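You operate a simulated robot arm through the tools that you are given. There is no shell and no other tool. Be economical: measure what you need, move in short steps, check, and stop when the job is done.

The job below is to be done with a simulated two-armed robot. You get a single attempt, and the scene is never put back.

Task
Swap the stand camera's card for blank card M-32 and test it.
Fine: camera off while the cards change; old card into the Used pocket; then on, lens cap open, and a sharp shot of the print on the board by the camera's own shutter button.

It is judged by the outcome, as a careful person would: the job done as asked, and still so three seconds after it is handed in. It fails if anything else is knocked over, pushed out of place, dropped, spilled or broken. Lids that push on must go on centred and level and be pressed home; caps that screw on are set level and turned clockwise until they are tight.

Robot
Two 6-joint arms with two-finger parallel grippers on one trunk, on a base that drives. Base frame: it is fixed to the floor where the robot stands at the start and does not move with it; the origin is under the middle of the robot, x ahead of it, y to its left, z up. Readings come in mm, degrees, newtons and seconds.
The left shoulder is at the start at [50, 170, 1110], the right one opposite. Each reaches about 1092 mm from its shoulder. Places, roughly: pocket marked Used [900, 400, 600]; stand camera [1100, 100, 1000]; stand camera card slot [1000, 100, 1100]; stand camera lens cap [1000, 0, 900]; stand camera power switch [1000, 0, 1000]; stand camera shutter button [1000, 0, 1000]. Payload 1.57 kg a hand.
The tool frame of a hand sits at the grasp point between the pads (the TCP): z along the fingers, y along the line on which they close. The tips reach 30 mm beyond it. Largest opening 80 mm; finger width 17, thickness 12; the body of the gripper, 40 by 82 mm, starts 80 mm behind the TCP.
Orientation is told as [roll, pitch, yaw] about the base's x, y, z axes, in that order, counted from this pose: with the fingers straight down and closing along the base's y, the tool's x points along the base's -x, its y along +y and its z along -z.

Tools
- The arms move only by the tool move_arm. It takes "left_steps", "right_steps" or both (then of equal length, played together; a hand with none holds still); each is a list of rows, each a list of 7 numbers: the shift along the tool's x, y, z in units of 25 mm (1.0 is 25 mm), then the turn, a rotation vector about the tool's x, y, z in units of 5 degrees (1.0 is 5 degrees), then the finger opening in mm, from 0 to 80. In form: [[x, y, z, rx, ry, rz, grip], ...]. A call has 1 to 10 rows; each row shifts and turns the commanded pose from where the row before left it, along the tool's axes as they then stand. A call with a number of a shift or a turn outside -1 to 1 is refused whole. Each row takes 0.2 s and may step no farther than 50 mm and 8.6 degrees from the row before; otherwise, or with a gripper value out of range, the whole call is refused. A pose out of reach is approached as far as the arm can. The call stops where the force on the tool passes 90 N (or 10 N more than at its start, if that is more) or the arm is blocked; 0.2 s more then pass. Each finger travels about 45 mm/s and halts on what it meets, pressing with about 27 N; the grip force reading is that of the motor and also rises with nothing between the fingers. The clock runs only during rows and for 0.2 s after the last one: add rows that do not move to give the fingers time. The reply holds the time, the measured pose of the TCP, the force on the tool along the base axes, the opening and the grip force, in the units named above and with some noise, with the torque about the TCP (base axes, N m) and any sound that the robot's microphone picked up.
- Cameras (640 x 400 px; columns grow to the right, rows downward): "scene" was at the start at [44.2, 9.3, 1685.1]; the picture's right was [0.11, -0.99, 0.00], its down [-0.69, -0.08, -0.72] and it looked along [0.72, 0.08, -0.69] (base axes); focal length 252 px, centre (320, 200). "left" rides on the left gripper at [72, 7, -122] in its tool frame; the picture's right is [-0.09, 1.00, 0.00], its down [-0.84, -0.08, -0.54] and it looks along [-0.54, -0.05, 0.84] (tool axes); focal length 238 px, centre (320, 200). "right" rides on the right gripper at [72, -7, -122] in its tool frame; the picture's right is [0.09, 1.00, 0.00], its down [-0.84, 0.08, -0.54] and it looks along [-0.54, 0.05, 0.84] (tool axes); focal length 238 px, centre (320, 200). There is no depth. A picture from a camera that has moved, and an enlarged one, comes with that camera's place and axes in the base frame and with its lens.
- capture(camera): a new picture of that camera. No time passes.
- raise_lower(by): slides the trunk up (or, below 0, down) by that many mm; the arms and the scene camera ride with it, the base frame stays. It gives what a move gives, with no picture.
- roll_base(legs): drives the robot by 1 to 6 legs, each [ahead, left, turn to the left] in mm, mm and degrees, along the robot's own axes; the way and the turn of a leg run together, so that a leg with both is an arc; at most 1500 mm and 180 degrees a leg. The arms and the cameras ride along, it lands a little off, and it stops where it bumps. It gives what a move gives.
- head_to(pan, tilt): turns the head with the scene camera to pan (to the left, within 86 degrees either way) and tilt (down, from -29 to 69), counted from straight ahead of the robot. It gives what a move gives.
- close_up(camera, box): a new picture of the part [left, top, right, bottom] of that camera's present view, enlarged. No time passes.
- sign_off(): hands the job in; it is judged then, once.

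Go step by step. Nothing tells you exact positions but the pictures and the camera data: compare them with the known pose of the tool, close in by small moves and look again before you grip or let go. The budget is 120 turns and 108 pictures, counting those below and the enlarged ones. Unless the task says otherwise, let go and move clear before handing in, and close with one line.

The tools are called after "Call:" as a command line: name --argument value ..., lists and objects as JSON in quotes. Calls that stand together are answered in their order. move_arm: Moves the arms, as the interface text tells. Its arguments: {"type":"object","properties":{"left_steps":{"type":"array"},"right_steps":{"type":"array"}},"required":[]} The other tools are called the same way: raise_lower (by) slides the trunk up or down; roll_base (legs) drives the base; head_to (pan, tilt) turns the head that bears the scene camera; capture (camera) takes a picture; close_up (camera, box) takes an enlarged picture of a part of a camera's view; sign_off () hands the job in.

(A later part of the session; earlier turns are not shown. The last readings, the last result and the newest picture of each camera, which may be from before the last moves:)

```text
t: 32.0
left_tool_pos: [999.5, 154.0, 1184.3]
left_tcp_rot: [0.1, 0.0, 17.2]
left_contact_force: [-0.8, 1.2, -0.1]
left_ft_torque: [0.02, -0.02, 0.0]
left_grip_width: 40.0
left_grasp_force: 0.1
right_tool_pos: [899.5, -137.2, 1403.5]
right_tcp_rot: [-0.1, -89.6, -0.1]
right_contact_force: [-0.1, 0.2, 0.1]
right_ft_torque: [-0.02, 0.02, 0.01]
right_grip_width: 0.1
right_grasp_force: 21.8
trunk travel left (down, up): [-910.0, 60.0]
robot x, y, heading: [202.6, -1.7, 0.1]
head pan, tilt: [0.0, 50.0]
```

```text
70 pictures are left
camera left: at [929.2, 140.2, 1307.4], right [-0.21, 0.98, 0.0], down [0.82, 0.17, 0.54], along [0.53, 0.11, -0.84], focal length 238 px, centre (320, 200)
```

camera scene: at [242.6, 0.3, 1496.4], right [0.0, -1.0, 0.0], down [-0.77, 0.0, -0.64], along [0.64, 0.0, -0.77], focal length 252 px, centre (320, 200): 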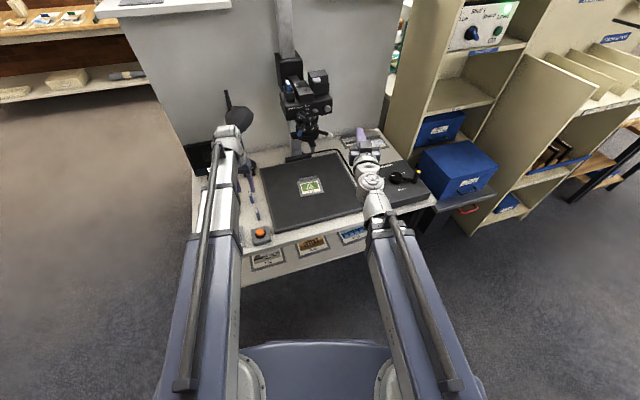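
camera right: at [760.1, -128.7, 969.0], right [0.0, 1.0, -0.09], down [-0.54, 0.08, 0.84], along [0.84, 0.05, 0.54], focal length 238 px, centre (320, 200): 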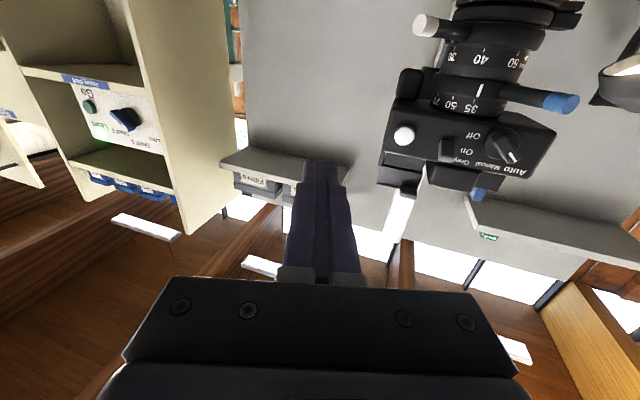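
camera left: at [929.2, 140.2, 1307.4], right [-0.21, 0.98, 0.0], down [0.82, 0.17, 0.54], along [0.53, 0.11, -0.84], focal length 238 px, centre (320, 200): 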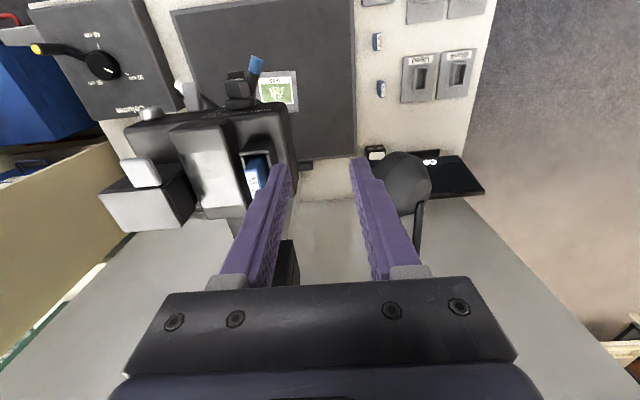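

The hand is now squared with the stand. Zooming on the slot to measure the card relative to the fingers.

Call:
close_up --camera "left" --box '[190, 100, 320, 240]'

Call:
close_up --camera "scene" --box '[265, 125, 345, 205]'

```text
2.86 times, centred on (255, 170) of left
camera zoom: at [929.2, 140.2, 1307.4], right [-0.21, 0.98, 0.0], down [0.82, 0.17, 0.54], along [0.53, 0.11, -0.84], focal length 681 px, centre (506, 286)
```

zoom: 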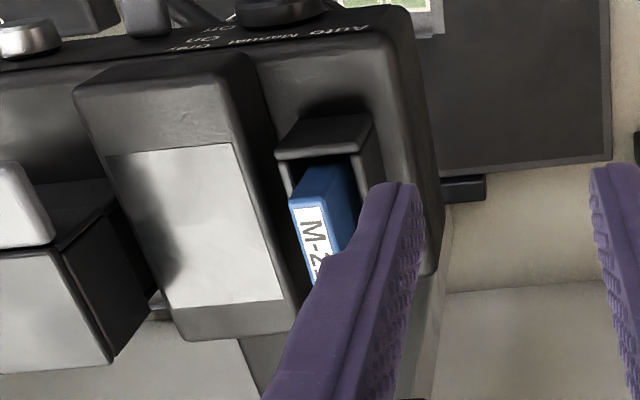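

```text
5.00 times, centred on (305, 165) of scene
camera zoom: at [242.7, 0.2, 1861.4], right [0.0, -1.0, 0.0], down [-0.77, 0.0, -0.64], along [0.64, 0.0, -0.77], focal length 1262 px, centre (395, 375)
```

zoom: 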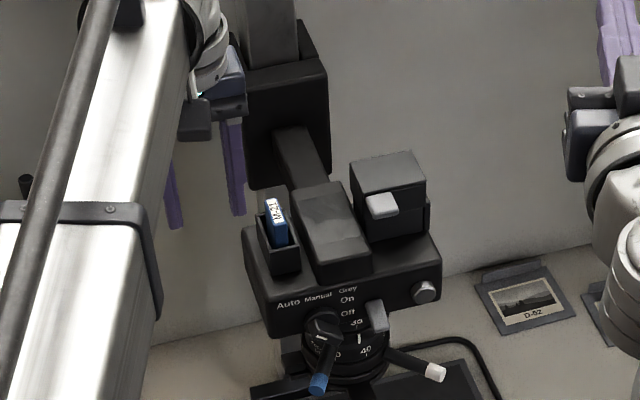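

Card front-top edge is at about [1030, 100, 1121] and it is roughly 11 mm thick. Moving over it at [1045, 104].

Call:
move_arm --left_steps '[[-0.4, -0.81, 0, 0, 0, 0, 24], [-0.4, -0.81, 0, 0, 0, 0, 24], [-0.35, -0.81, 0, 0, 0, 0, 24], [0, 0, 0, 0, 0, 0, 24]]'

Call:
close_up --camera "left" --box '[250, 100, 400, 240]'

Call:
close_up --camera "scene" --box '[265, 125, 345, 205]'

```text
t: 33.0
left_tool_pos: [1043.9, 105.9, 1186.2]
left_tcp_rot: [0.0, 0.0, 17.3]
left_contact_force: [-0.8, 0.2, 0.2]
left_ft_torque: [0.02, -0.03, -0.02]
left_grip_width: 24.1
left_grasp_force: 0.0
right_tool_pos: [901.2, -135.6, 1402.9]
right_tcp_rot: [-3.4, -89.7, 3.6]
right_contact_force: [0.7, 0.0, 0.4]
right_ft_torque: [-0.01, 0.0, 0.0]
right_grip_width: 0.0
right_grasp_force: 21.4
trunk travel left (down, up): [-910.0, 60.0]
robot x, y, heading: [201.8, -0.3, 0.3]
head pan, tilt: [0.0, 50.0]
```

```text
2.86 times, centred on (325, 170) of left
camera zoom: at [972.7, 91.3, 1307.5], right [-0.21, 0.98, 0.0], down [0.82, 0.17, 0.54], along [0.53, 0.11, -0.84], focal length 681 px, centre (306, 286)
```

zoom: 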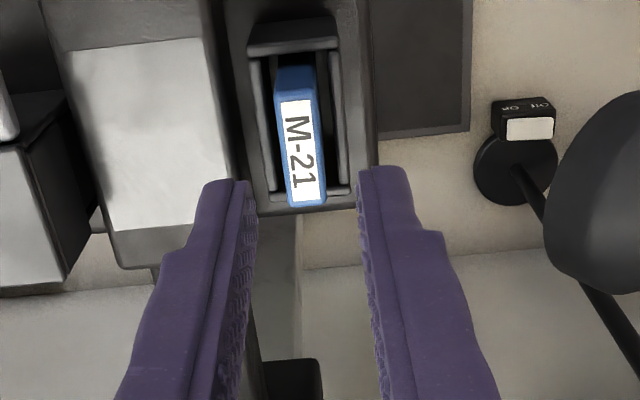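

```text
5.00 times, centred on (305, 165) of scene
camera zoom: at [242.3, 0.7, 1861.4], right [0.0, -1.0, 0.0], down [-0.77, 0.0, -0.64], along [0.64, 0.0, -0.77], focal length 1262 px, centre (395, 375)
```

zoom: 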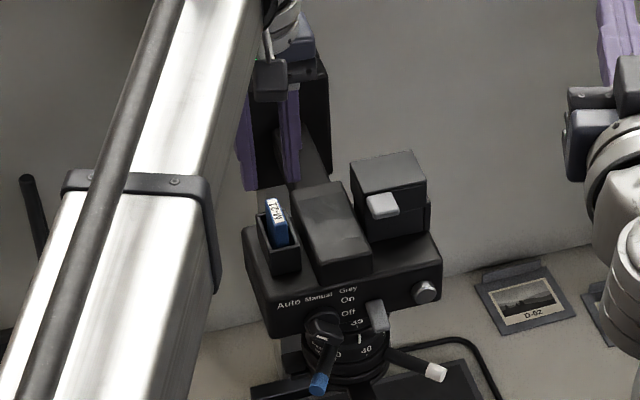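

The card is M-21, centred between the fingers and well aligned. Narrowing to 18 mm, lowering onto its exposed top and gripping.

Call:
move_arm --left_steps '[[0, -0.04, 0, 0, 0, 0, 19], [0, 0, 0, 0, 0, 0, 19]]'

Call:
raise_lower --by -50

Call:
close_up --camera "left" --box '[250, 100, 400, 240]'

Call:
close_up --camera "scene" --box '[265, 105, 345, 185]'

```text
t: 33.6
left_tool_pos: [1043.3, 103.9, 1184.8]
left_tcp_rot: [0.1, 0.0, 17.1]
left_contact_force: [0.4, -0.8, 0.8]
left_ft_torque: [0.01, 0.01, -0.02]
left_grip_width: 18.8
left_grasp_force: 0.1
right_tool_pos: [900.7, -136.3, 1403.8]
right_tcp_rot: [0.1, -89.7, 0.1]
right_contact_force: [-0.7, 0.2, 0.7]
right_ft_torque: [0.0, 0.01, -0.01]
right_grip_width: 0.0
right_grasp_force: 21.0
trunk travel left (down, up): [-910.0, 60.0]
robot x, y, heading: [202.6, -2.3, 0.1]
head pan, tilt: [0.0, 50.0]
```

```text
t: 34.5
left_tool_pos: [1043.5, 104.5, 1134.0]
left_tcp_rot: [0.1, -0.1, 17.1]
left_contact_force: [-0.2, 0.7, -1.3]
left_ft_torque: [0.01, -0.02, 0.01]
left_grip_width: 19.2
left_grasp_force: 0.0
right_tool_pos: [900.3, -135.2, 1353.8]
right_tcp_rot: [-0.2, -89.7, 0.3]
right_contact_force: [-0.3, 0.0, 0.1]
right_ft_torque: [-0.02, 0.01, 0.04]
right_grip_width: 0.0
right_grasp_force: 21.0
trunk travel left (down, up): [-860.0, 110.0]
robot x, y, heading: [202.4, 0.9, 0.5]
head pan, tilt: [0.0, 50.0]
```

```text
2.86 times, centred on (325, 170) of left
camera zoom: at [973.5, 90.1, 1257.5], right [-0.21, 0.98, 0.0], down [0.82, 0.17, 0.54], along [0.53, 0.11, -0.84], focal length 681 px, centre (306, 286)
```

zoom: 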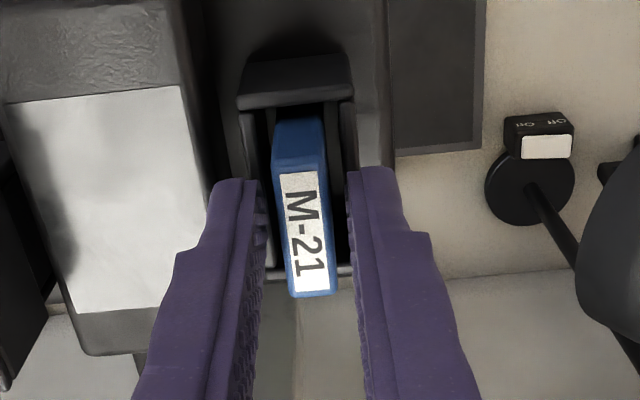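

```text
5.00 times, centred on (305, 145) of scene
camera zoom: at [242.5, 0.3, 1811.4], right [0.0, -1.0, 0.0], down [-0.77, 0.0, -0.64], along [0.64, 0.0, -0.77], focal length 1262 px, centre (395, 475)
```

zoom: 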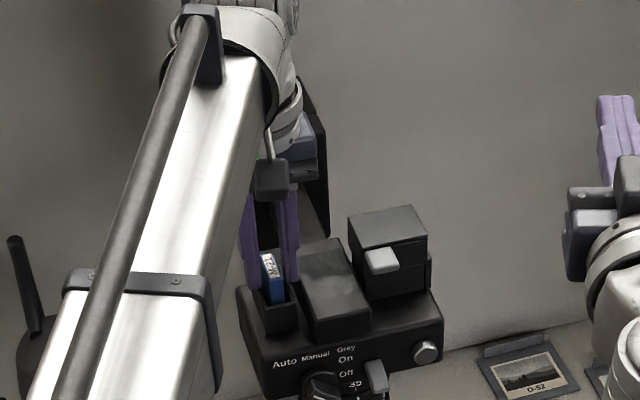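

Straddling the card. Closing the grip.

Call:
move_arm --left_steps '[[0, 0, 0, 0, 0, 0, 12], [0, 0, 0, 0, 0, 0, 5], [0, 0, 0, 0, 0, 0, 5], [0, 0, 0, 0, 0, 0, 5]]'

Call:
raise_lower --by 70

Call:
close_up --camera "left" --box '[230, 80, 410, 240]'

Call:
close_up --camera "scene" --box '[265, 125, 345, 205]'

```text
t: 35.5
left_tool_pos: [1044.8, 104.8, 1134.2]
left_tcp_rot: [-0.1, 0.1, 17.1]
left_contact_force: [0.3, -0.6, 1.2]
left_ft_torque: [-0.01, -0.02, 0.02]
left_grip_width: 10.8
left_grasp_force: 27.5
right_tool_pos: [899.9, -136.0, 1354.7]
right_tcp_rot: [-0.4, -89.7, 0.5]
right_contact_force: [-0.1, -0.1, -0.3]
right_ft_torque: [0.0, -0.02, 0.02]
right_grip_width: 0.1
right_grasp_force: 21.3
trunk travel left (down, up): [-860.0, 110.0]
robot x, y, heading: [205.6, -2.8, 0.1]
head pan, tilt: [0.0, 50.0]
```

```text
t: 36.6
left_tool_pos: [1044.0, 104.3, 1205.3]
left_tcp_rot: [0.0, 0.0, 17.1]
left_contact_force: [0.3, 0.1, -0.8]
left_ft_torque: [-0.01, 0.01, -0.02]
left_grip_width: 11.0
left_grasp_force: 27.1
right_tool_pos: [901.1, -135.9, 1423.8]
right_tcp_rot: [-0.5, -89.7, 0.6]
right_contact_force: [0.7, -0.8, 0.0]
right_ft_torque: [-0.01, -0.02, 0.01]
right_grip_width: 0.0
right_grasp_force: 21.6
trunk travel left (down, up): [-930.0, 40.0]
robot x, y, heading: [205.2, 1.4, 0.1]
head pan, tilt: [0.0, 50.0]
```

```text
2.50 times, centred on (320, 160) of left
camera zoom: at [973.8, 90.1, 1327.3], right [-0.21, 0.98, 0.0], down [0.82, 0.17, 0.54], along [0.53, 0.11, -0.84], focal length 596 px, centre (320, 300)
```

zoom: 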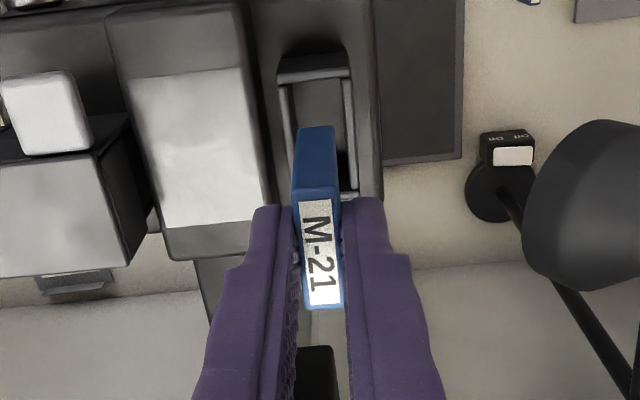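

```text
5.00 times, centred on (305, 165) of scene
camera zoom: at [242.9, 0.3, 1881.4], right [0.0, -1.0, 0.0], down [-0.77, 0.0, -0.64], along [0.64, 0.0, -0.77], focal length 1262 px, centre (395, 375)
```

zoom: 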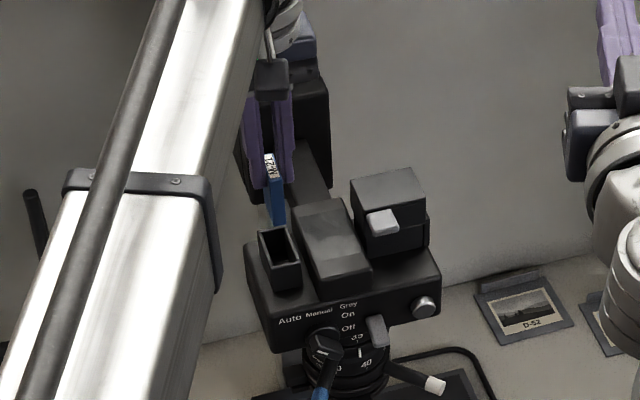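

The card came out cleanly. Carrying it over towards the Used pocket at height, then lowering to look.

Call:
move_arm --left_steps '[[0.5, 1, 0, 0, 0, 0, 5], [0.5, 1, 0, 0, 0, 0, 5], [0.5, 1, 0, 0, 0, 0, 5], [0.5, 1, 0, 0, 0, 0, 5], [0.5, 1, 0, 0, 0, 0, 5], [0, 1, 0, 0, 0, 0, 5], [0, 1, 0, 0, 0, 0, 5], [0, 1, 0, 0, 0, 0, 5], [0, 1, 0, 0, 0, 0, 5], [0, 1, 0, 0, 0, 0, 5]]'

Call:
move_arm --left_steps '[[-0.5, 1, 0, 0, 0, 0, 5], [-0.5, 1, 0, 0, 0, 0, 5], [0, 0.5, 0, 0, 0, 0, 5], [0, 0, 0, 0, 0, 0, 5]]'

Call:
raise_lower --by -350

Call:
capture --camera "left"

Call:
capture --camera "scene"

```text
t: 38.8
left_tool_pos: [909.6, 326.3, 1204.3]
left_tcp_rot: [0.0, 0.0, 17.1]
left_contact_force: [-0.1, 0.7, -0.4]
left_ft_torque: [0.03, -0.02, 0.02]
left_grip_width: 10.7
left_grasp_force: 27.3
right_tool_pos: [900.6, -135.1, 1423.5]
right_tcp_rot: [-5.5, -89.8, 5.7]
right_contact_force: [0.5, 0.3, -1.0]
right_ft_torque: [0.0, -0.01, -0.02]
right_grip_width: 0.1
right_grasp_force: 21.6
trunk travel left (down, up): [-930.0, 40.0]
robot x, y, heading: [202.5, -1.9, 0.1]
head pan, tilt: [0.0, 50.0]
```

```text
t: 39.8
left_tool_pos: [917.4, 393.6, 1205.0]
left_tcp_rot: [0.0, -0.1, 17.0]
left_contact_force: [0.7, -0.5, -0.9]
left_ft_torque: [0.01, 0.02, 0.0]
left_grip_width: 11.0
left_grasp_force: 27.0
right_tool_pos: [900.1, -136.8, 1423.6]
right_tcp_rot: [-0.3, -89.7, 0.4]
right_contact_force: [-0.2, -0.4, -0.3]
right_ft_torque: [-0.03, 0.02, 0.0]
right_grip_width: 0.0
right_grasp_force: 21.8
trunk travel left (down, up): [-930.0, 40.0]
robot x, y, heading: [203.2, -3.8, -0.1]
head pan, tilt: [0.0, 50.0]
```

```text
t: 43.2
left_tool_pos: [917.4, 391.1, 856.4]
left_tcp_rot: [0.0, -0.1, 17.1]
left_contact_force: [0.2, 0.2, -0.2]
left_ft_torque: [0.0, 0.01, 0.03]
left_grip_width: 10.6
left_grasp_force: 26.9
right_tool_pos: [901.6, -134.4, 1074.0]
right_tcp_rot: [-0.7, -89.8, 0.9]
right_contact_force: [-0.3, 0.1, 0.0]
right_ft_torque: [0.03, 0.0, -0.02]
right_grip_width: 0.0
right_grasp_force: 21.3
trunk travel left (down, up): [-580.0, 390.0]
robot x, y, heading: [202.9, -3.1, -0.0]
head pan, tilt: [0.0, 50.0]
```

```text
61 pictures are left
camera left: at [846.6, 377.2, 977.5], right [-0.21, 0.98, 0.0], down [0.82, 0.17, 0.54], along [0.53, 0.11, -0.84], focal length 238 px, centre (320, 200)
```

left: 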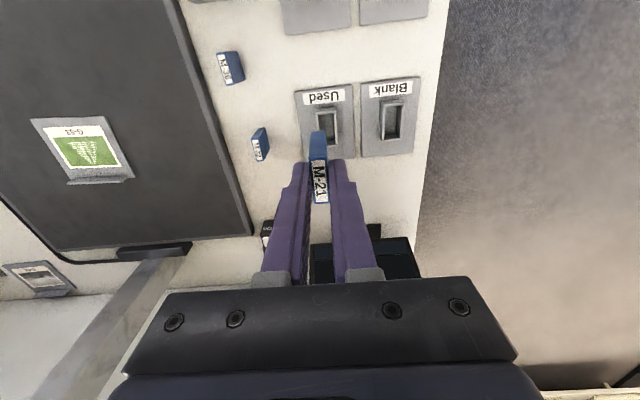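

```text
60 pictures are left
camera scene: at [242.6, 0.3, 1531.4], right [0.0, -1.0, 0.0], down [-0.77, 0.0, -0.64], along [0.64, 0.0, -0.77], focal length 252 px, centre (320, 200)
```

scene: 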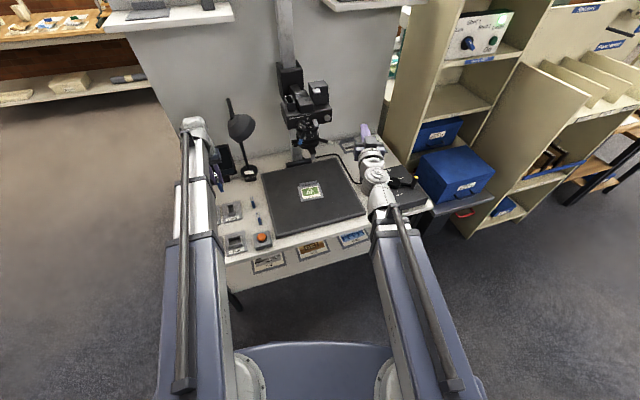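

The Used pocket opening is at about [942, 409, 630]. Moving above it, lowering partway, then looking.

Call:
move_arm --left_steps '[[-0.6, 0.2, 0, 0, 0, 0, 5], [-0.57, 0.18, 0, 0, 0, 0, 5], [0, 0, 0, 0, 0, 0, 5]]'

Call:
raise_lower --by -120

Call:
close_up --camera "left" --box '[230, 60, 430, 240]'

Call:
close_up --camera "scene" --box '[180, 130, 280, 230]'

```text
t: 44.0
left_tool_pos: [942.5, 408.8, 855.9]
left_tcp_rot: [-0.1, 0.0, 17.0]
left_contact_force: [-0.8, 0.3, -0.5]
left_ft_torque: [-0.02, 0.02, 0.0]
left_grip_width: 10.9
left_grasp_force: 27.2
right_tool_pos: [900.3, -135.6, 1073.1]
right_tcp_rot: [-0.7, -89.6, 0.7]
right_contact_force: [-0.4, -0.3, 0.5]
right_ft_torque: [-0.01, 0.04, -0.01]
right_grip_width: 0.1
right_grasp_force: 21.2
trunk travel left (down, up): [-580.0, 390.0]
robot x, y, heading: [202.0, -0.1, -0.1]
head pan, tilt: [0.0, 50.0]
```

```text
t: 45.5
left_tool_pos: [942.4, 408.6, 735.1]
left_tcp_rot: [0.0, 0.0, 17.1]
left_contact_force: [-0.2, 1.1, -0.2]
left_ft_torque: [-0.01, 0.0, -0.01]
left_grip_width: 10.7
left_grasp_force: 27.4
right_tool_pos: [901.6, -136.9, 954.0]
right_tcp_rot: [-0.4, -89.7, 0.5]
right_contact_force: [0.1, -1.3, 0.9]
right_ft_torque: [-0.02, 0.02, 0.0]
right_grip_width: 0.0
right_grasp_force: 21.1
trunk travel left (down, up): [-460.0, 510.0]
robot x, y, heading: [205.8, -1.3, -0.1]
head pan, tilt: [0.0, 50.0]
```

```text
2.22 times, centred on (330, 150) of left
camera zoom: at [872.5, 394.5, 857.5], right [-0.21, 0.98, 0.0], down [0.82, 0.17, 0.54], along [0.53, 0.11, -0.84], focal length 530 px, centre (298, 311)
```

zoom: 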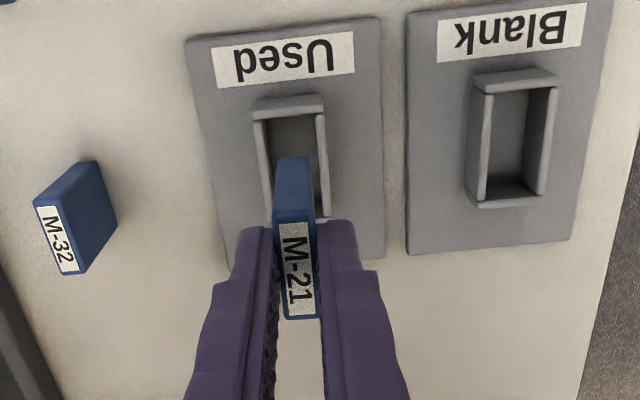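

```text
4.00 times, centred on (230, 180) of scene
camera zoom: at [242.6, 0.3, 1411.5], right [0.0, -1.0, 0.0], down [-0.77, 0.0, -0.64], along [0.64, 0.0, -0.77], focal length 1009 px, centre (680, 280)
```

zoom: 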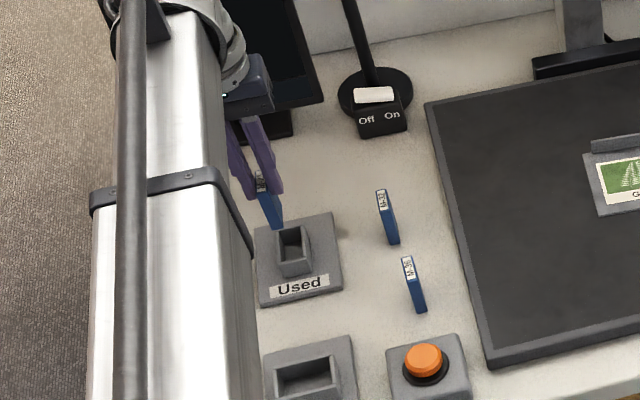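

Slight correction, then lower closer to the rim for a check.

Call:
move_arm --left_steps '[[0.12, -0.07, 0, 0, 0, 0, 5], [0, 0, 0, 0, 0, 0, 5]]'

Call:
raise_lower --by -25

Call:
close_up --camera "left" --box '[270, 90, 380, 190]'

Call:
close_up --camera "scene" --box '[230, 160, 275, 200]'

```text
t: 46.1
left_tool_pos: [939.6, 406.1, 735.3]
left_tcp_rot: [0.0, 0.0, 17.1]
left_contact_force: [-0.2, -0.3, -0.8]
left_ft_torque: [0.0, 0.05, -0.01]
left_grip_width: 10.9
left_grasp_force: 27.0
right_tool_pos: [901.0, -135.6, 953.8]
right_tcp_rot: [-0.7, -89.8, 0.9]
right_contact_force: [0.8, -0.1, -0.6]
right_ft_torque: [-0.01, -0.03, 0.01]
right_grip_width: 0.0
right_grasp_force: 20.8
trunk travel left (down, up): [-460.0, 510.0]
robot x, y, heading: [200.1, -0.9, -0.1]
head pan, tilt: [0.0, 50.0]
```

```text
t: 46.9
left_tool_pos: [940.9, 406.8, 710.6]
left_tcp_rot: [0.0, 0.0, 17.1]
left_contact_force: [-0.6, 0.0, -0.8]
left_ft_torque: [-0.04, -0.01, 0.01]
left_grip_width: 11.0
left_grasp_force: 26.7
right_tool_pos: [900.9, -135.4, 929.4]
right_tcp_rot: [-0.5, -89.6, 0.5]
right_contact_force: [0.1, 0.5, 0.4]
right_ft_torque: [0.01, 0.01, 0.01]
right_grip_width: 0.0
right_grasp_force: 21.1
trunk travel left (down, up): [-435.0, 535.0]
robot x, y, heading: [201.5, 0.8, 0.0]
head pan, tilt: [0.0, 50.0]
```

```text
4.00 times, centred on (325, 140) of left
camera zoom: at [869.9, 391.8, 832.5], right [-0.21, 0.98, 0.0], down [0.82, 0.17, 0.54], along [0.53, 0.11, -0.84], focal length 953 px, centre (300, 440)
```

zoom: 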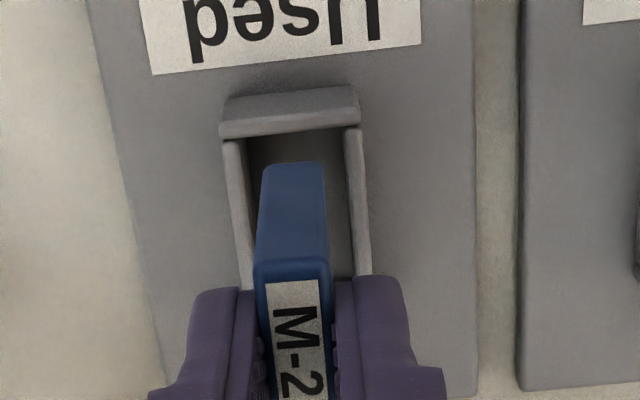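

```text
10.00 times, centred on (252, 180) of scene
camera zoom: at [242.5, 0.3, 1386.4], right [0.0, -1.0, 0.0], down [-0.77, 0.0, -0.64], along [0.64, 0.0, -0.77], focal length 2523 px, centre (995, 400)
```

zoom: 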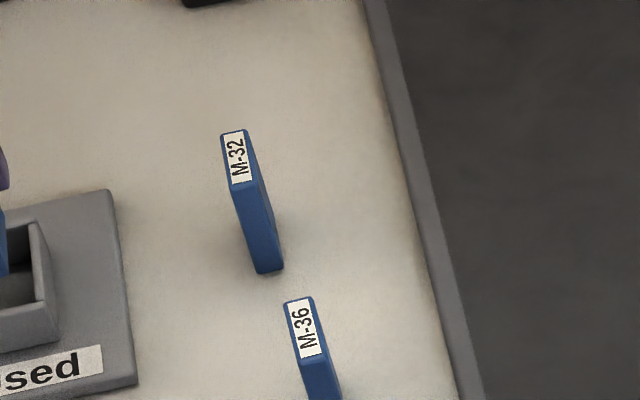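

Well centred over the pocket. Lowering in steps while watching the force.

Call:
move_arm --left_steps '[[-0.06, 0.02, 0, 0, 0, 0, 5], [0, 0, 0, 0, 0, 0, 5]]'

Call:
raise_lower --by -25

Call:
close_up --camera "left" --box '[270, 90, 380, 190]'

```text
t: 47.5
left_tool_pos: [941.2, 407.9, 709.2]
left_tcp_rot: [0.0, -0.1, 17.1]
left_contact_force: [-0.8, 0.1, 0.2]
left_ft_torque: [-0.01, 0.0, 0.02]
left_grip_width: 10.8
left_grasp_force: 27.5
right_tool_pos: [899.6, -135.4, 928.8]
right_tcp_rot: [-0.9, -89.7, 1.0]
right_contact_force: [0.4, 0.2, -0.2]
right_ft_torque: [-0.02, 0.06, -0.01]
right_grip_width: 0.0
right_grasp_force: 21.4
trunk travel left (down, up): [-435.0, 535.0]
robot x, y, heading: [204.6, -1.8, 0.1]
head pan, tilt: [0.0, 50.0]
```

```text
t: 48.2
left_tool_pos: [941.9, 407.8, 684.5]
left_tcp_rot: [0.0, 0.1, 17.2]
left_contact_force: [-0.4, 0.3, -0.1]
left_ft_torque: [0.01, 0.01, 0.01]
left_grip_width: 10.6
left_grasp_force: 26.8
right_tool_pos: [900.6, -135.5, 904.9]
right_tcp_rot: [-0.6, -89.7, 0.6]
right_contact_force: [-0.8, 0.5, -0.1]
right_ft_torque: [0.01, 0.0, -0.01]
right_grip_width: 0.1
right_grasp_force: 21.4
trunk travel left (down, up): [-410.0, 560.0]
robot x, y, heading: [200.4, -1.5, -0.1]
head pan, tilt: [0.0, 50.0]
```

```text
4.00 times, centred on (325, 140) of left
camera zoom: at [871.0, 392.7, 807.5], right [-0.21, 0.98, 0.0], down [0.82, 0.17, 0.54], along [0.53, 0.11, -0.84], focal length 953 px, centre (300, 440)
```

zoom: 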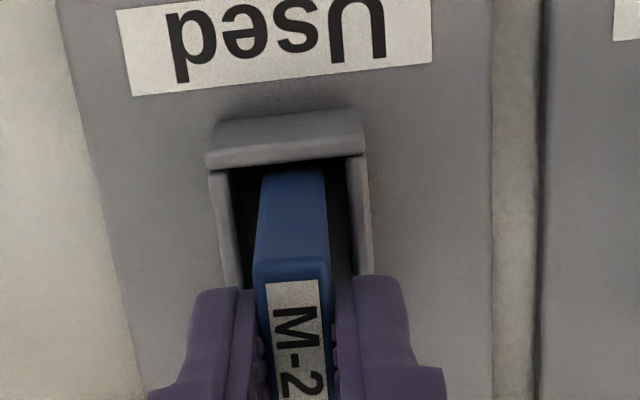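

Call:
raise_lower --by -16

Call:
close_up --camera "left" --box '[270, 90, 380, 190]'

```text
t: 48.8
left_tool_pos: [940.5, 407.2, 670.3]
left_tcp_rot: [0.0, 0.0, 17.1]
left_contact_force: [1.9, 1.1, 14.5]
left_ft_torque: [0.03, -0.05, -0.03]
left_grip_width: 11.0
left_grasp_force: 26.9
right_tool_pos: [899.3, -136.8, 889.2]
right_tcp_rot: [7.0, -89.9, -6.8]
right_contact_force: [1.1, 1.0, 0.0]
right_ft_torque: [0.02, 0.0, 0.0]
right_grip_width: 0.0
right_grasp_force: 21.1
trunk travel left (down, up): [-394.0, 576.0]
robot x, y, heading: [204.5, 1.2, 0.1]
head pan, tilt: [0.0, 50.0]
```

```text
4.00 times, centred on (325, 140) of left
camera zoom: at [870.5, 392.4, 792.4], right [-0.21, 0.98, 0.0], down [0.82, 0.17, 0.54], along [0.53, 0.11, -0.84], focal length 953 px, centre (300, 440)
```

zoom: 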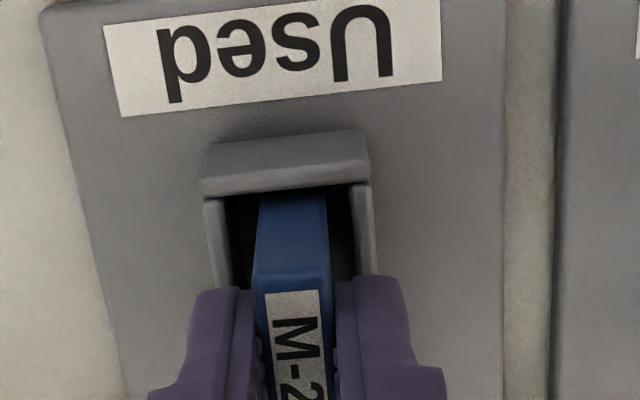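

The card has bottomed out (14 N). Opening to release and rising.

Call:
move_arm --left_steps '[[0, 0, 0, 0, 0, 0, 15], [0, 0, 0, 0, 0, 0, 22], [0, 0, 0, 0, 0, 0, 22]]'

Call:
raise_lower --by 60

Call:
close_up --camera "left" --box '[130, 40, 430, 240]'

```text
t: 49.6
left_tool_pos: [940.8, 407.3, 669.7]
left_tcp_rot: [0.0, 0.0, 17.1]
left_contact_force: [-0.1, -1.1, -0.1]
left_ft_torque: [-0.02, 0.03, 0.01]
left_grip_width: 22.1
left_grasp_force: 0.0
right_tool_pos: [901.3, -136.1, 887.8]
right_tcp_rot: [-0.4, -89.8, 0.6]
right_contact_force: [-0.2, 0.0, -0.9]
right_ft_torque: [0.01, 0.01, 0.02]
right_grip_width: 0.0
right_grasp_force: 21.4
trunk travel left (down, up): [-394.0, 576.0]
robot x, y, heading: [199.5, -0.4, 0.3]
head pan, tilt: [0.0, 50.0]
```

```text
t: 50.6
left_tool_pos: [941.2, 407.8, 729.6]
left_tcp_rot: [0.0, 0.0, 17.0]
left_contact_force: [-0.3, 0.2, -0.2]
left_ft_torque: [0.02, 0.0, 0.05]
left_grip_width: 21.9
left_grasp_force: 0.1
right_tool_pos: [901.6, -137.3, 947.8]
right_tcp_rot: [-0.9, -89.7, 1.2]
right_contact_force: [0.3, 0.4, -0.8]
right_ft_torque: [0.0, 0.03, 0.02]
right_grip_width: 0.2
right_grasp_force: 21.4
trunk travel left (down, up): [-454.0, 516.0]
robot x, y, heading: [204.6, 1.1, 0.2]
head pan, tilt: [0.0, 50.0]
```

```text
2.00 times, centred on (280, 140) of left
camera zoom: at [871.1, 392.7, 851.3], right [-0.21, 0.98, 0.0], down [0.82, 0.17, 0.54], along [0.53, 0.11, -0.84], focal length 477 px, centre (400, 320)
```

zoom: 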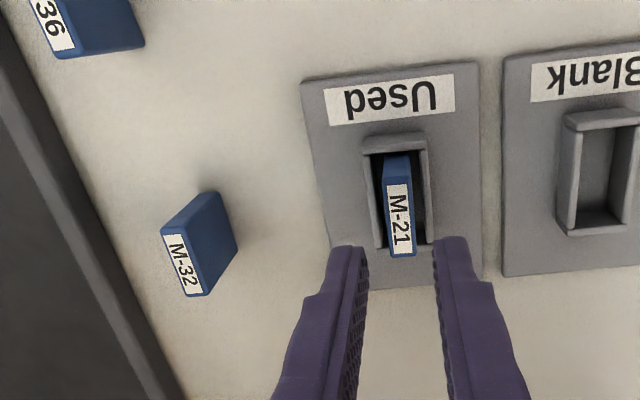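

M-21 sits in the Used pocket. Now moving over M-32, estimated at [997, 313].

Call:
move_arm --left_steps '[[-0.2, -0.86, 0, 0, 0, 0, 26], [-0.2, -0.86, 0, 0, 0, 0, 26], [-0.2, -0.86, 0, 0, 0, 0, 26], [-0.2, -0.86, 0, 0, 0, 0, 26], [-0.22, -0.85, 0, 0, 0, 0, 26], [0, 0, 0, 0, 0, 0, 26]]'

Call:
close_up --camera "left" --box '[240, 80, 400, 220]'

```text
t: 52.0
left_tool_pos: [997.6, 309.9, 728.7]
left_tcp_rot: [0.1, 0.0, 17.2]
left_contact_force: [0.5, -0.3, -0.3]
left_ft_torque: [-0.01, 0.02, 0.03]
left_grip_width: 26.2
left_grasp_force: 0.1
right_tool_pos: [901.4, -135.2, 948.0]
right_tcp_rot: [-0.1, -89.7, 0.3]
right_contact_force: [-0.2, 0.7, 0.0]
right_ft_torque: [0.01, 0.02, -0.01]
right_grip_width: 0.0
right_grasp_force: 21.6
trunk travel left (down, up): [-454.0, 516.0]
robot x, y, heading: [202.0, 0.7, 0.3]
head pan, tilt: [0.0, 50.0]
```

```text
2.86 times, centred on (320, 150) of left
camera zoom: at [927.1, 295.5, 851.4], right [-0.2, 0.98, 0.0], down [0.82, 0.17, 0.54], along [0.53, 0.11, -0.84], focal length 681 px, centre (320, 343)
```

zoom: 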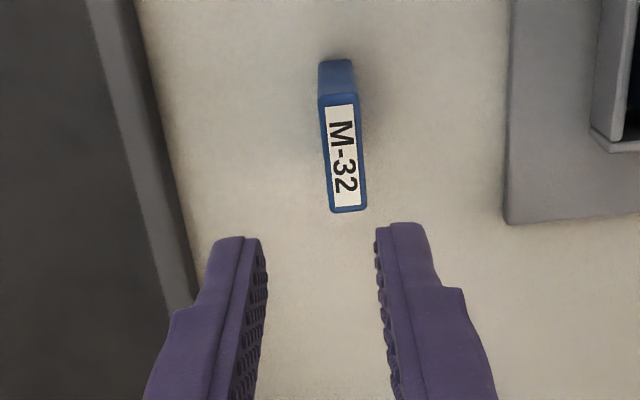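

Call:
move_arm --left_steps '[[0.2, 0.3, 0, 0, 0, 0, 24], [0, 0, 0, 0, 0, 0, 22]]'

Call:
raise_lower --by -55

Call:
close_up --camera "left" --box '[240, 80, 400, 220]'

Call:
close_up --camera "scene" --box '[220, 130, 290, 200]'

```text
t: 52.6
left_tool_pos: [990.4, 316.6, 729.1]
left_tcp_rot: [0.0, 0.0, 17.2]
left_contact_force: [-0.1, -0.7, 0.3]
left_ft_torque: [0.01, 0.0, 0.03]
left_grip_width: 22.2
left_grasp_force: 0.0
right_tool_pos: [900.8, -135.5, 947.0]
right_tcp_rot: [-1.5, -89.6, 1.5]
right_contact_force: [0.7, -0.2, 0.5]
right_ft_torque: [-0.02, 0.0, 0.04]
right_grip_width: 0.1
right_grasp_force: 21.2
trunk travel left (down, up): [-454.0, 516.0]
robot x, y, heading: [202.9, -0.5, 0.0]
head pan, tilt: [0.0, 50.0]
```

```text
t: 53.6
left_tool_pos: [991.3, 315.9, 673.7]
left_tcp_rot: [-0.1, 0.0, 17.1]
left_contact_force: [0.6, -0.3, -0.5]
left_ft_torque: [0.02, 0.02, -0.02]
left_grip_width: 22.2
left_grasp_force: 0.1
right_tool_pos: [901.0, -136.2, 892.2]
right_tcp_rot: [0.1, -89.6, 0.1]
right_contact_force: [0.4, -0.2, 0.3]
right_ft_torque: [-0.01, 0.0, 0.02]
right_grip_width: 0.0
right_grasp_force: 21.4
trunk travel left (down, up): [-399.0, 571.0]
robot x, y, heading: [200.3, 0.9, 0.1]
head pan, tilt: [0.0, 50.0]
```

```text
2.86 times, centred on (320, 150) of left
camera zoom: at [920.3, 302.1, 796.5], right [-0.21, 0.98, 0.0], down [0.82, 0.17, 0.54], along [0.53, 0.11, -0.84], focal length 681 px, centre (320, 343)
```

zoom: 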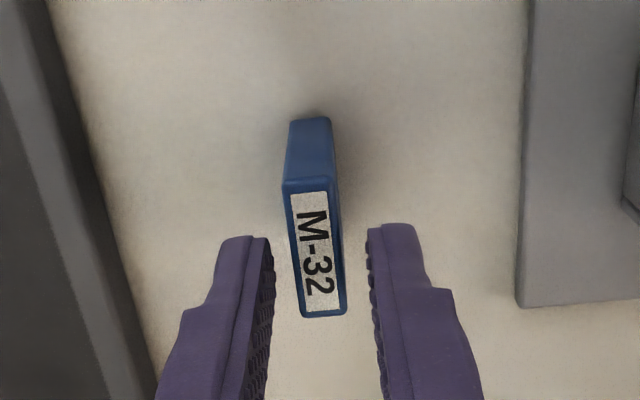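

```text
5.71 times, centred on (255, 165) of scene
camera zoom: at [242.5, 0.3, 1350.4], right [0.0, -1.0, 0.0], down [-0.77, 0.0, -0.64], along [0.64, 0.0, -0.77], focal length 1442 px, centre (691, 400)
```

zoom: 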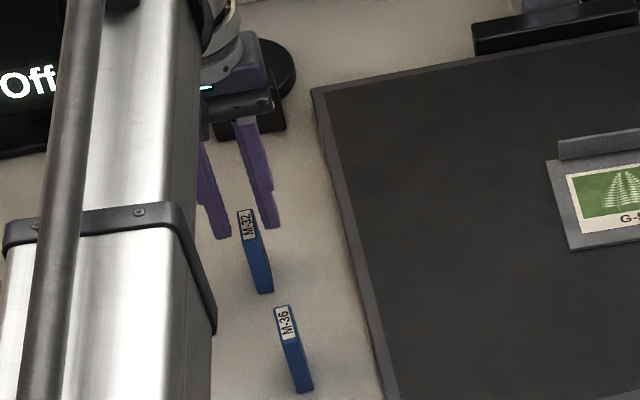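

Straddling M-32 correctly. Lowering 21 mm, gripping and lifting.

Call:
raise_lower --by -21

Call:
move_arm --left_steps '[[0, 0, 0, 0, 0, 0, 12], [0, 0, 0, 0, 0, 0, 5], [0, 0, 0, 0, 0, 0, 5], [0, 0, 0, 0, 0, 0, 5]]'

Call:
close_up --camera "left" --box '[240, 100, 400, 240]'

```text
t: 54.2
left_tool_pos: [990.7, 316.6, 652.1]
left_tcp_rot: [0.0, 0.0, 17.1]
left_contact_force: [0.1, 0.6, 0.4]
left_ft_torque: [0.02, 0.0, 0.0]
left_grip_width: 22.2
left_grasp_force: 0.1
right_tool_pos: [901.2, -134.8, 871.5]
right_tcp_rot: [-0.5, -89.7, 0.5]
right_contact_force: [0.1, 0.5, 0.7]
right_ft_torque: [0.0, -0.03, -0.02]
right_grip_width: 0.1
right_grasp_force: 20.9
trunk travel left (down, up): [-378.0, 592.0]
robot x, y, heading: [202.9, 0.5, 0.0]
head pan, tilt: [0.0, 50.0]
```

```text
t: 55.2
left_tool_pos: [990.2, 317.4, 653.0]
left_tcp_rot: [0.1, -0.1, 17.1]
left_contact_force: [0.1, 0.6, 0.5]
left_ft_torque: [0.01, -0.03, 0.0]
left_grip_width: 10.8
left_grasp_force: 26.7
right_tool_pos: [901.0, -135.9, 871.5]
right_tcp_rot: [-0.3, -89.8, 0.5]
right_contact_force: [-0.2, 0.2, -0.7]
right_ft_torque: [0.03, 0.0, -0.01]
right_grip_width: 0.0
right_grasp_force: 21.2
trunk travel left (down, up): [-378.0, 592.0]
robot x, y, heading: [203.9, 4.7, 0.2]
head pan, tilt: [0.0, 50.0]
```

```text
2.86 times, centred on (320, 170) of left
camera zoom: at [920.3, 302.1, 775.5], right [-0.21, 0.98, 0.0], down [0.82, 0.17, 0.54], along [0.53, 0.11, -0.84], focal length 681 px, centre (320, 286)
```

zoom: 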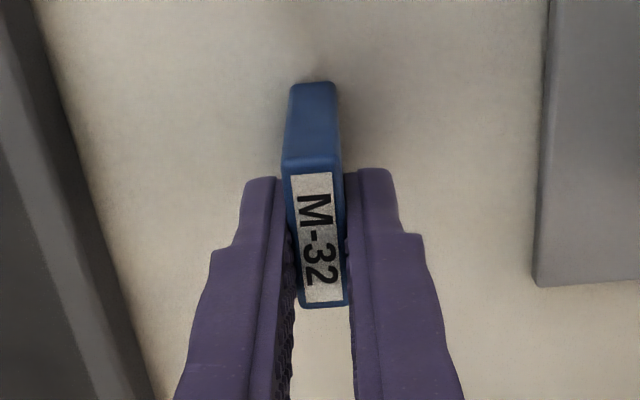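

M-32 is gripped. Lifting, backing off from the lamp, then raising to slot height.

Call:
raise_lower --by 50

Call:
move_arm --left_steps '[[1, 0, 0, 0, 0, 0, 5], [1, 0, 0, 0, 0, 0, 5], [1, 0, 0, 0, 0, 0, 5], [0.6, 0, 0, 0, 0, 0, 5]]'

Call:
raise_lower --by 400

Call:
raise_lower --by 102

```text
t: 56.2
left_tool_pos: [990.1, 316.9, 703.1]
left_tcp_rot: [0.0, 0.1, 17.1]
left_contact_force: [-0.5, 0.0, -0.2]
left_ft_torque: [-0.01, 0.0, -0.01]
left_grip_width: 10.8
left_grasp_force: 27.1
right_tool_pos: [902.0, -135.8, 921.3]
right_tcp_rot: [-0.8, -89.7, 1.0]
right_contact_force: [-0.9, 0.0, 0.1]
right_ft_torque: [0.01, 0.01, -0.02]
right_grip_width: 0.1
right_grasp_force: 21.2
trunk travel left (down, up): [-428.0, 542.0]
robot x, y, heading: [199.1, 2.1, 0.0]
head pan, tilt: [0.0, 50.0]
```

```text
t: 57.2
left_tool_pos: [903.1, 289.5, 702.8]
left_tcp_rot: [0.0, -0.1, 17.1]
left_contact_force: [-0.1, -0.3, -0.4]
left_ft_torque: [0.04, 0.0, -0.02]
left_grip_width: 10.8
left_grasp_force: 26.4
right_tool_pos: [901.4, -135.9, 922.6]
right_tcp_rot: [-0.7, -89.7, 0.8]
right_contact_force: [-0.9, -0.5, 0.1]
right_ft_torque: [-0.02, -0.02, 0.02]
right_grip_width: 0.0
right_grasp_force: 21.4
trunk travel left (down, up): [-428.0, 542.0]
robot x, y, heading: [206.5, -3.7, -0.1]
head pan, tilt: [0.0, 50.0]
```

```text
t: 61.0
left_tool_pos: [902.9, 289.8, 1103.1]
left_tcp_rot: [0.0, -0.1, 17.2]
left_contact_force: [-0.9, 0.5, 0.5]
left_ft_torque: [-0.03, -0.01, -0.06]
left_grip_width: 10.8
left_grasp_force: 26.3
right_tool_pos: [900.5, -135.1, 1322.2]
right_tcp_rot: [-0.8, -89.7, 0.9]
right_contact_force: [-0.7, 0.5, 0.1]
right_ft_torque: [-0.02, -0.01, -0.01]
right_grip_width: 0.0
right_grasp_force: 21.0
trunk travel left (down, up): [-828.0, 142.0]
robot x, y, heading: [204.2, -1.0, 0.2]
head pan, tilt: [0.0, 50.0]
```

```text
t: 62.3
left_tool_pos: [903.2, 290.1, 1205.0]
left_tcp_rot: [0.0, 0.0, 17.1]
left_contact_force: [-0.8, -0.4, 0.3]
left_ft_torque: [-0.01, 0.01, -0.01]
left_grip_width: 10.9
left_grasp_force: 27.3
right_tool_pos: [900.9, -137.0, 1423.3]
right_tcp_rot: [-0.9, -89.8, 0.9]
right_contact_force: [0.5, -0.1, 0.2]
right_ft_torque: [-0.01, 0.01, 0.03]
right_grip_width: 0.0
right_grasp_force: 21.4
trunk travel left (down, up): [-930.0, 40.0]
robot x, y, heading: [203.3, -2.2, 0.3]
head pan, tilt: [0.0, 50.0]
```

Call:
move_arm --left_steps '[[-0.357, -0.972, 0, 0, 0, 0, 5], [-0.357, -0.972, 0, 0, 0, 0, 5], [-0.357, -0.972, 0, 0, 0, 0, 5], [-0.357, -0.972, 0, 0, 0, 0, 5], [-0.357, -0.972, 0, 0, 0, 0, 5], [-0.357, -0.972, 0, 0, 0, 0, 5], [-0.357, -0.972, 0, 0, 0, 0, 5], [-0.357, -0.972, 0, 0, 0, 0, 5], [-0.357, -0.972, 0, 0, 0, 0, 5], [0, 0, 0, 0, 0, 0, 5]]'

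Call:
raise_lower --by -35

Call:
close_up --camera "left" --box '[230, 80, 410, 240]'

Call:
close_up --camera "scene" --box '[265, 125, 325, 185]'

```text
t: 64.5
left_tool_pos: [1043.3, 105.2, 1205.5]
left_tcp_rot: [0.0, 0.1, 17.2]
left_contact_force: [0.3, -0.3, 0.0]
left_ft_torque: [-0.01, 0.0, 0.02]
left_grip_width: 10.7
left_grasp_force: 27.2
right_tool_pos: [899.3, -134.7, 1424.3]
right_tcp_rot: [-3.7, -89.6, 3.8]
right_contact_force: [0.2, 0.5, -0.5]
right_ft_torque: [-0.01, 0.01, 0.0]
right_grip_width: 0.0
right_grasp_force: 21.7
trunk travel left (down, up): [-930.0, 40.0]
robot x, y, heading: [202.7, 2.1, -0.0]
head pan, tilt: [0.0, 50.0]
```

```text
t: 65.3
left_tool_pos: [1043.4, 103.9, 1171.4]
left_tcp_rot: [0.0, 0.0, 17.1]
left_contact_force: [0.5, 0.2, -0.7]
left_ft_torque: [0.02, 0.0, 0.01]
left_grip_width: 10.7
left_grasp_force: 27.2
right_tool_pos: [900.8, -136.7, 1387.9]
right_tcp_rot: [-0.5, -89.8, 0.6]
right_contact_force: [-0.2, -0.2, 0.3]
right_ft_torque: [0.02, 0.04, 0.0]
right_grip_width: 0.1
right_grasp_force: 21.2
trunk travel left (down, up): [-895.0, 75.0]
robot x, y, heading: [202.7, 2.4, 0.2]
head pan, tilt: [0.0, 50.0]
```

```text
2.50 times, centred on (320, 160) of left
camera zoom: at [973.4, 90.3, 1292.5], right [-0.21, 0.98, 0.0], down [0.82, 0.17, 0.54], along [0.53, 0.11, -0.84], focal length 596 px, centre (320, 300)
```

zoom: 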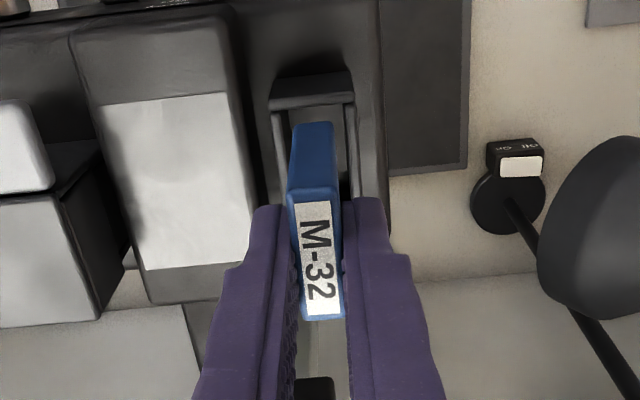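

```text
6.67 times, centred on (295, 155) of scene
camera zoom: at [242.5, 0.3, 1846.4], right [0.0, -1.0, 0.0], down [-0.77, 0.0, -0.64], along [0.64, 0.0, -0.77], focal length 1682 px, centre (487, 500)
```

zoom: 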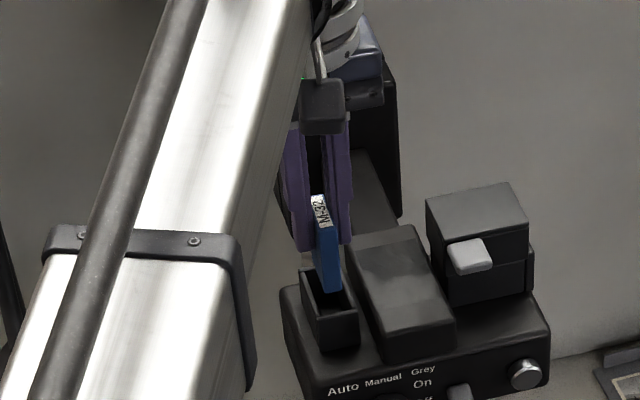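

Laterally centred, but the card's front edge may be close to the slot's front wall. Lowering 8 mm and zooming.

Call:
raise_lower --by -8

Call:
close_up --camera "left" --box '[290, 90, 350, 140]'

Call:
close_up --camera "scene" --box '[275, 145, 305, 175]'

```text
t: 65.9
left_tool_pos: [1043.8, 104.3, 1161.2]
left_tcp_rot: [0.1, 0.0, 17.2]
left_contact_force: [-0.4, -0.6, -0.8]
left_ft_torque: [0.01, -0.02, 0.02]
left_grip_width: 10.9
left_grasp_force: 26.9
right_tool_pos: [900.1, -136.7, 1380.6]
right_tcp_rot: [-0.6, -89.7, 0.8]
right_contact_force: [0.2, 0.5, 0.3]
right_ft_torque: [0.02, -0.02, 0.01]
right_grip_width: 0.0
right_grasp_force: 21.1
trunk travel left (down, up): [-887.0, 83.0]
robot x, y, heading: [206.0, 0.4, 0.1]
head pan, tilt: [0.0, 50.0]
```

```text
8.00 times, centred on (320, 115) of left
camera zoom: at [973.5, 90.4, 1284.5], right [-0.21, 0.98, 0.0], down [0.82, 0.17, 0.54], along [0.53, 0.11, -0.84], focal length 1907 px, centre (320, 880)
```

zoom: 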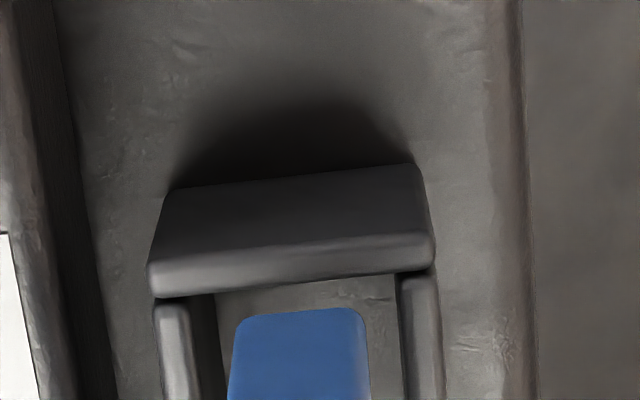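

```text
13.33 times, centred on (290, 160) of scene
camera zoom: at [242.5, 0.3, 1838.4], right [0.0, -1.0, 0.0], down [-0.77, 0.0, -0.64], along [0.64, 0.0, -0.77], focal length 3364 px, centre (720, 733)
```

zoom: 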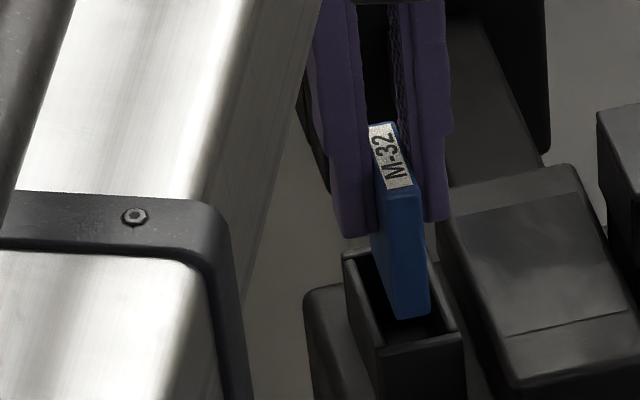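

Good clearance all round. Nudging 1.5 mm rearward and inserting.

Call:
move_arm --left_steps '[[-0.06, 0, 0, 0, 0, 0, 5], [0, 0, 0, 0, 0, 0, 5]]'

Call:
raise_lower --by -18

Call:
raise_lower --by -8

Call:
close_up --camera "scene" --box '[275, 140, 315, 175]'

```text
t: 66.5
left_tool_pos: [1045.2, 105.3, 1161.6]
left_tcp_rot: [0.0, 0.0, 17.1]
left_contact_force: [-1.3, -0.5, -0.1]
left_ft_torque: [-0.01, -0.02, -0.02]
left_grip_width: 10.9
left_grasp_force: 27.0
right_tool_pos: [899.7, -136.0, 1382.0]
right_tcp_rot: [-0.6, -89.7, 0.7]
right_contact_force: [0.1, -0.3, 0.5]
right_ft_torque: [0.03, 0.0, -0.01]
right_grip_width: 0.3
right_grasp_force: 21.0
trunk travel left (down, up): [-887.0, 83.0]
robot x, y, heading: [201.3, 1.9, 0.2]
head pan, tilt: [0.0, 50.0]
```

```text
t: 67.2
left_tool_pos: [1045.3, 105.7, 1143.3]
left_tcp_rot: [0.0, 0.0, 17.0]
left_contact_force: [0.0, -0.3, -0.3]
left_ft_torque: [0.01, -0.02, 0.0]
left_grip_width: 10.7
left_grasp_force: 26.7
right_tool_pos: [900.9, -137.0, 1362.7]
right_tcp_rot: [-0.3, -89.7, 0.6]
right_contact_force: [0.2, -0.1, 0.3]
right_ft_torque: [0.01, 0.02, 0.01]
right_grip_width: 0.0
right_grasp_force: 21.8
trunk travel left (down, up): [-869.0, 101.0]
robot x, y, heading: [206.3, 2.2, -0.2]
head pan, tilt: [0.0, 50.0]
```

```text
t: 67.7
left_tool_pos: [1046.6, 105.8, 1136.1]
left_tcp_rot: [0.0, 0.0, 17.1]
left_contact_force: [-0.3, -0.7, 0.0]
left_ft_torque: [0.01, 0.0, -0.01]
left_grip_width: 11.0
left_grasp_force: 26.8
right_tool_pos: [901.3, -136.0, 1354.0]
right_tcp_rot: [-0.5, -89.7, 0.4]
right_contact_force: [0.2, -1.0, 0.0]
right_ft_torque: [-0.03, 0.02, -0.01]
right_grip_width: 0.1
right_grasp_force: 21.0
trunk travel left (down, up): [-861.0, 109.0]
robot x, y, heading: [203.6, -0.4, 0.1]
head pan, tilt: [0.0, 50.0]
```

```text
11.43 times, centred on (295, 158) of scene
camera zoom: at [242.5, 0.3, 1812.4], right [0.0, -1.0, 0.0], down [-0.77, 0.0, -0.64], along [0.64, 0.0, -0.77], focal length 2884 px, centre (606, 686)
```

zoom: 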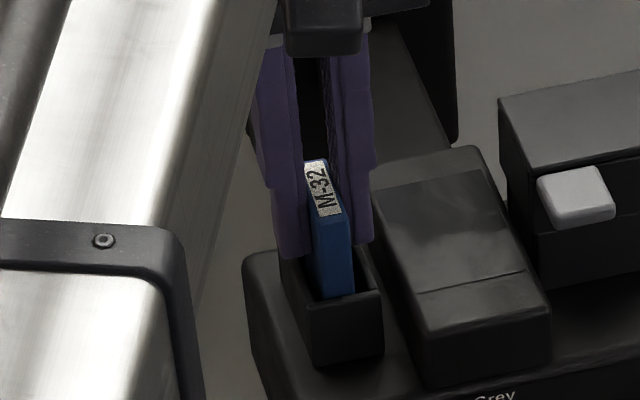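

Going down in small steps to seat it, watching for contact.

Call:
raise_lower --by -3

Call:
raise_lower --by -3

```text
t: 68.2
left_tool_pos: [1044.9, 105.0, 1132.4]
left_tcp_rot: [0.0, 0.1, 17.0]
left_contact_force: [-0.5, 0.4, -0.8]
left_ft_torque: [-0.03, 0.01, -0.02]
left_grip_width: 10.5
left_grasp_force: 27.0
right_tool_pos: [900.7, -135.7, 1352.2]
right_tcp_rot: [-0.1, -89.7, 0.4]
right_contact_force: [0.1, -0.2, -1.0]
right_ft_torque: [-0.02, 0.06, 0.01]
right_grip_width: 0.0
right_grasp_force: 21.6
trunk travel left (down, up): [-858.0, 112.0]
robot x, y, heading: [203.1, 2.3, 0.5]
head pan, tilt: [0.0, 50.0]
```

```text
t: 68.8
left_tool_pos: [1045.4, 105.8, 1130.4]
left_tcp_rot: [0.0, -0.1, 17.1]
left_contact_force: [1.7, -0.2, 6.1]
left_ft_torque: [-0.01, -0.03, -0.02]
left_grip_width: 10.8
left_grasp_force: 27.1
right_tool_pos: [901.6, -136.0, 1349.0]
right_tcp_rot: [-0.3, -89.8, 0.4]
right_contact_force: [-0.5, 0.2, -0.4]
right_ft_torque: [0.04, 0.02, -0.01]
right_grip_width: 0.0
right_grasp_force: 20.7
trunk travel left (down, up): [-855.0, 115.0]
robot x, y, heading: [203.2, 0.9, -0.0]
head pan, tilt: [0.0, 50.0]
```

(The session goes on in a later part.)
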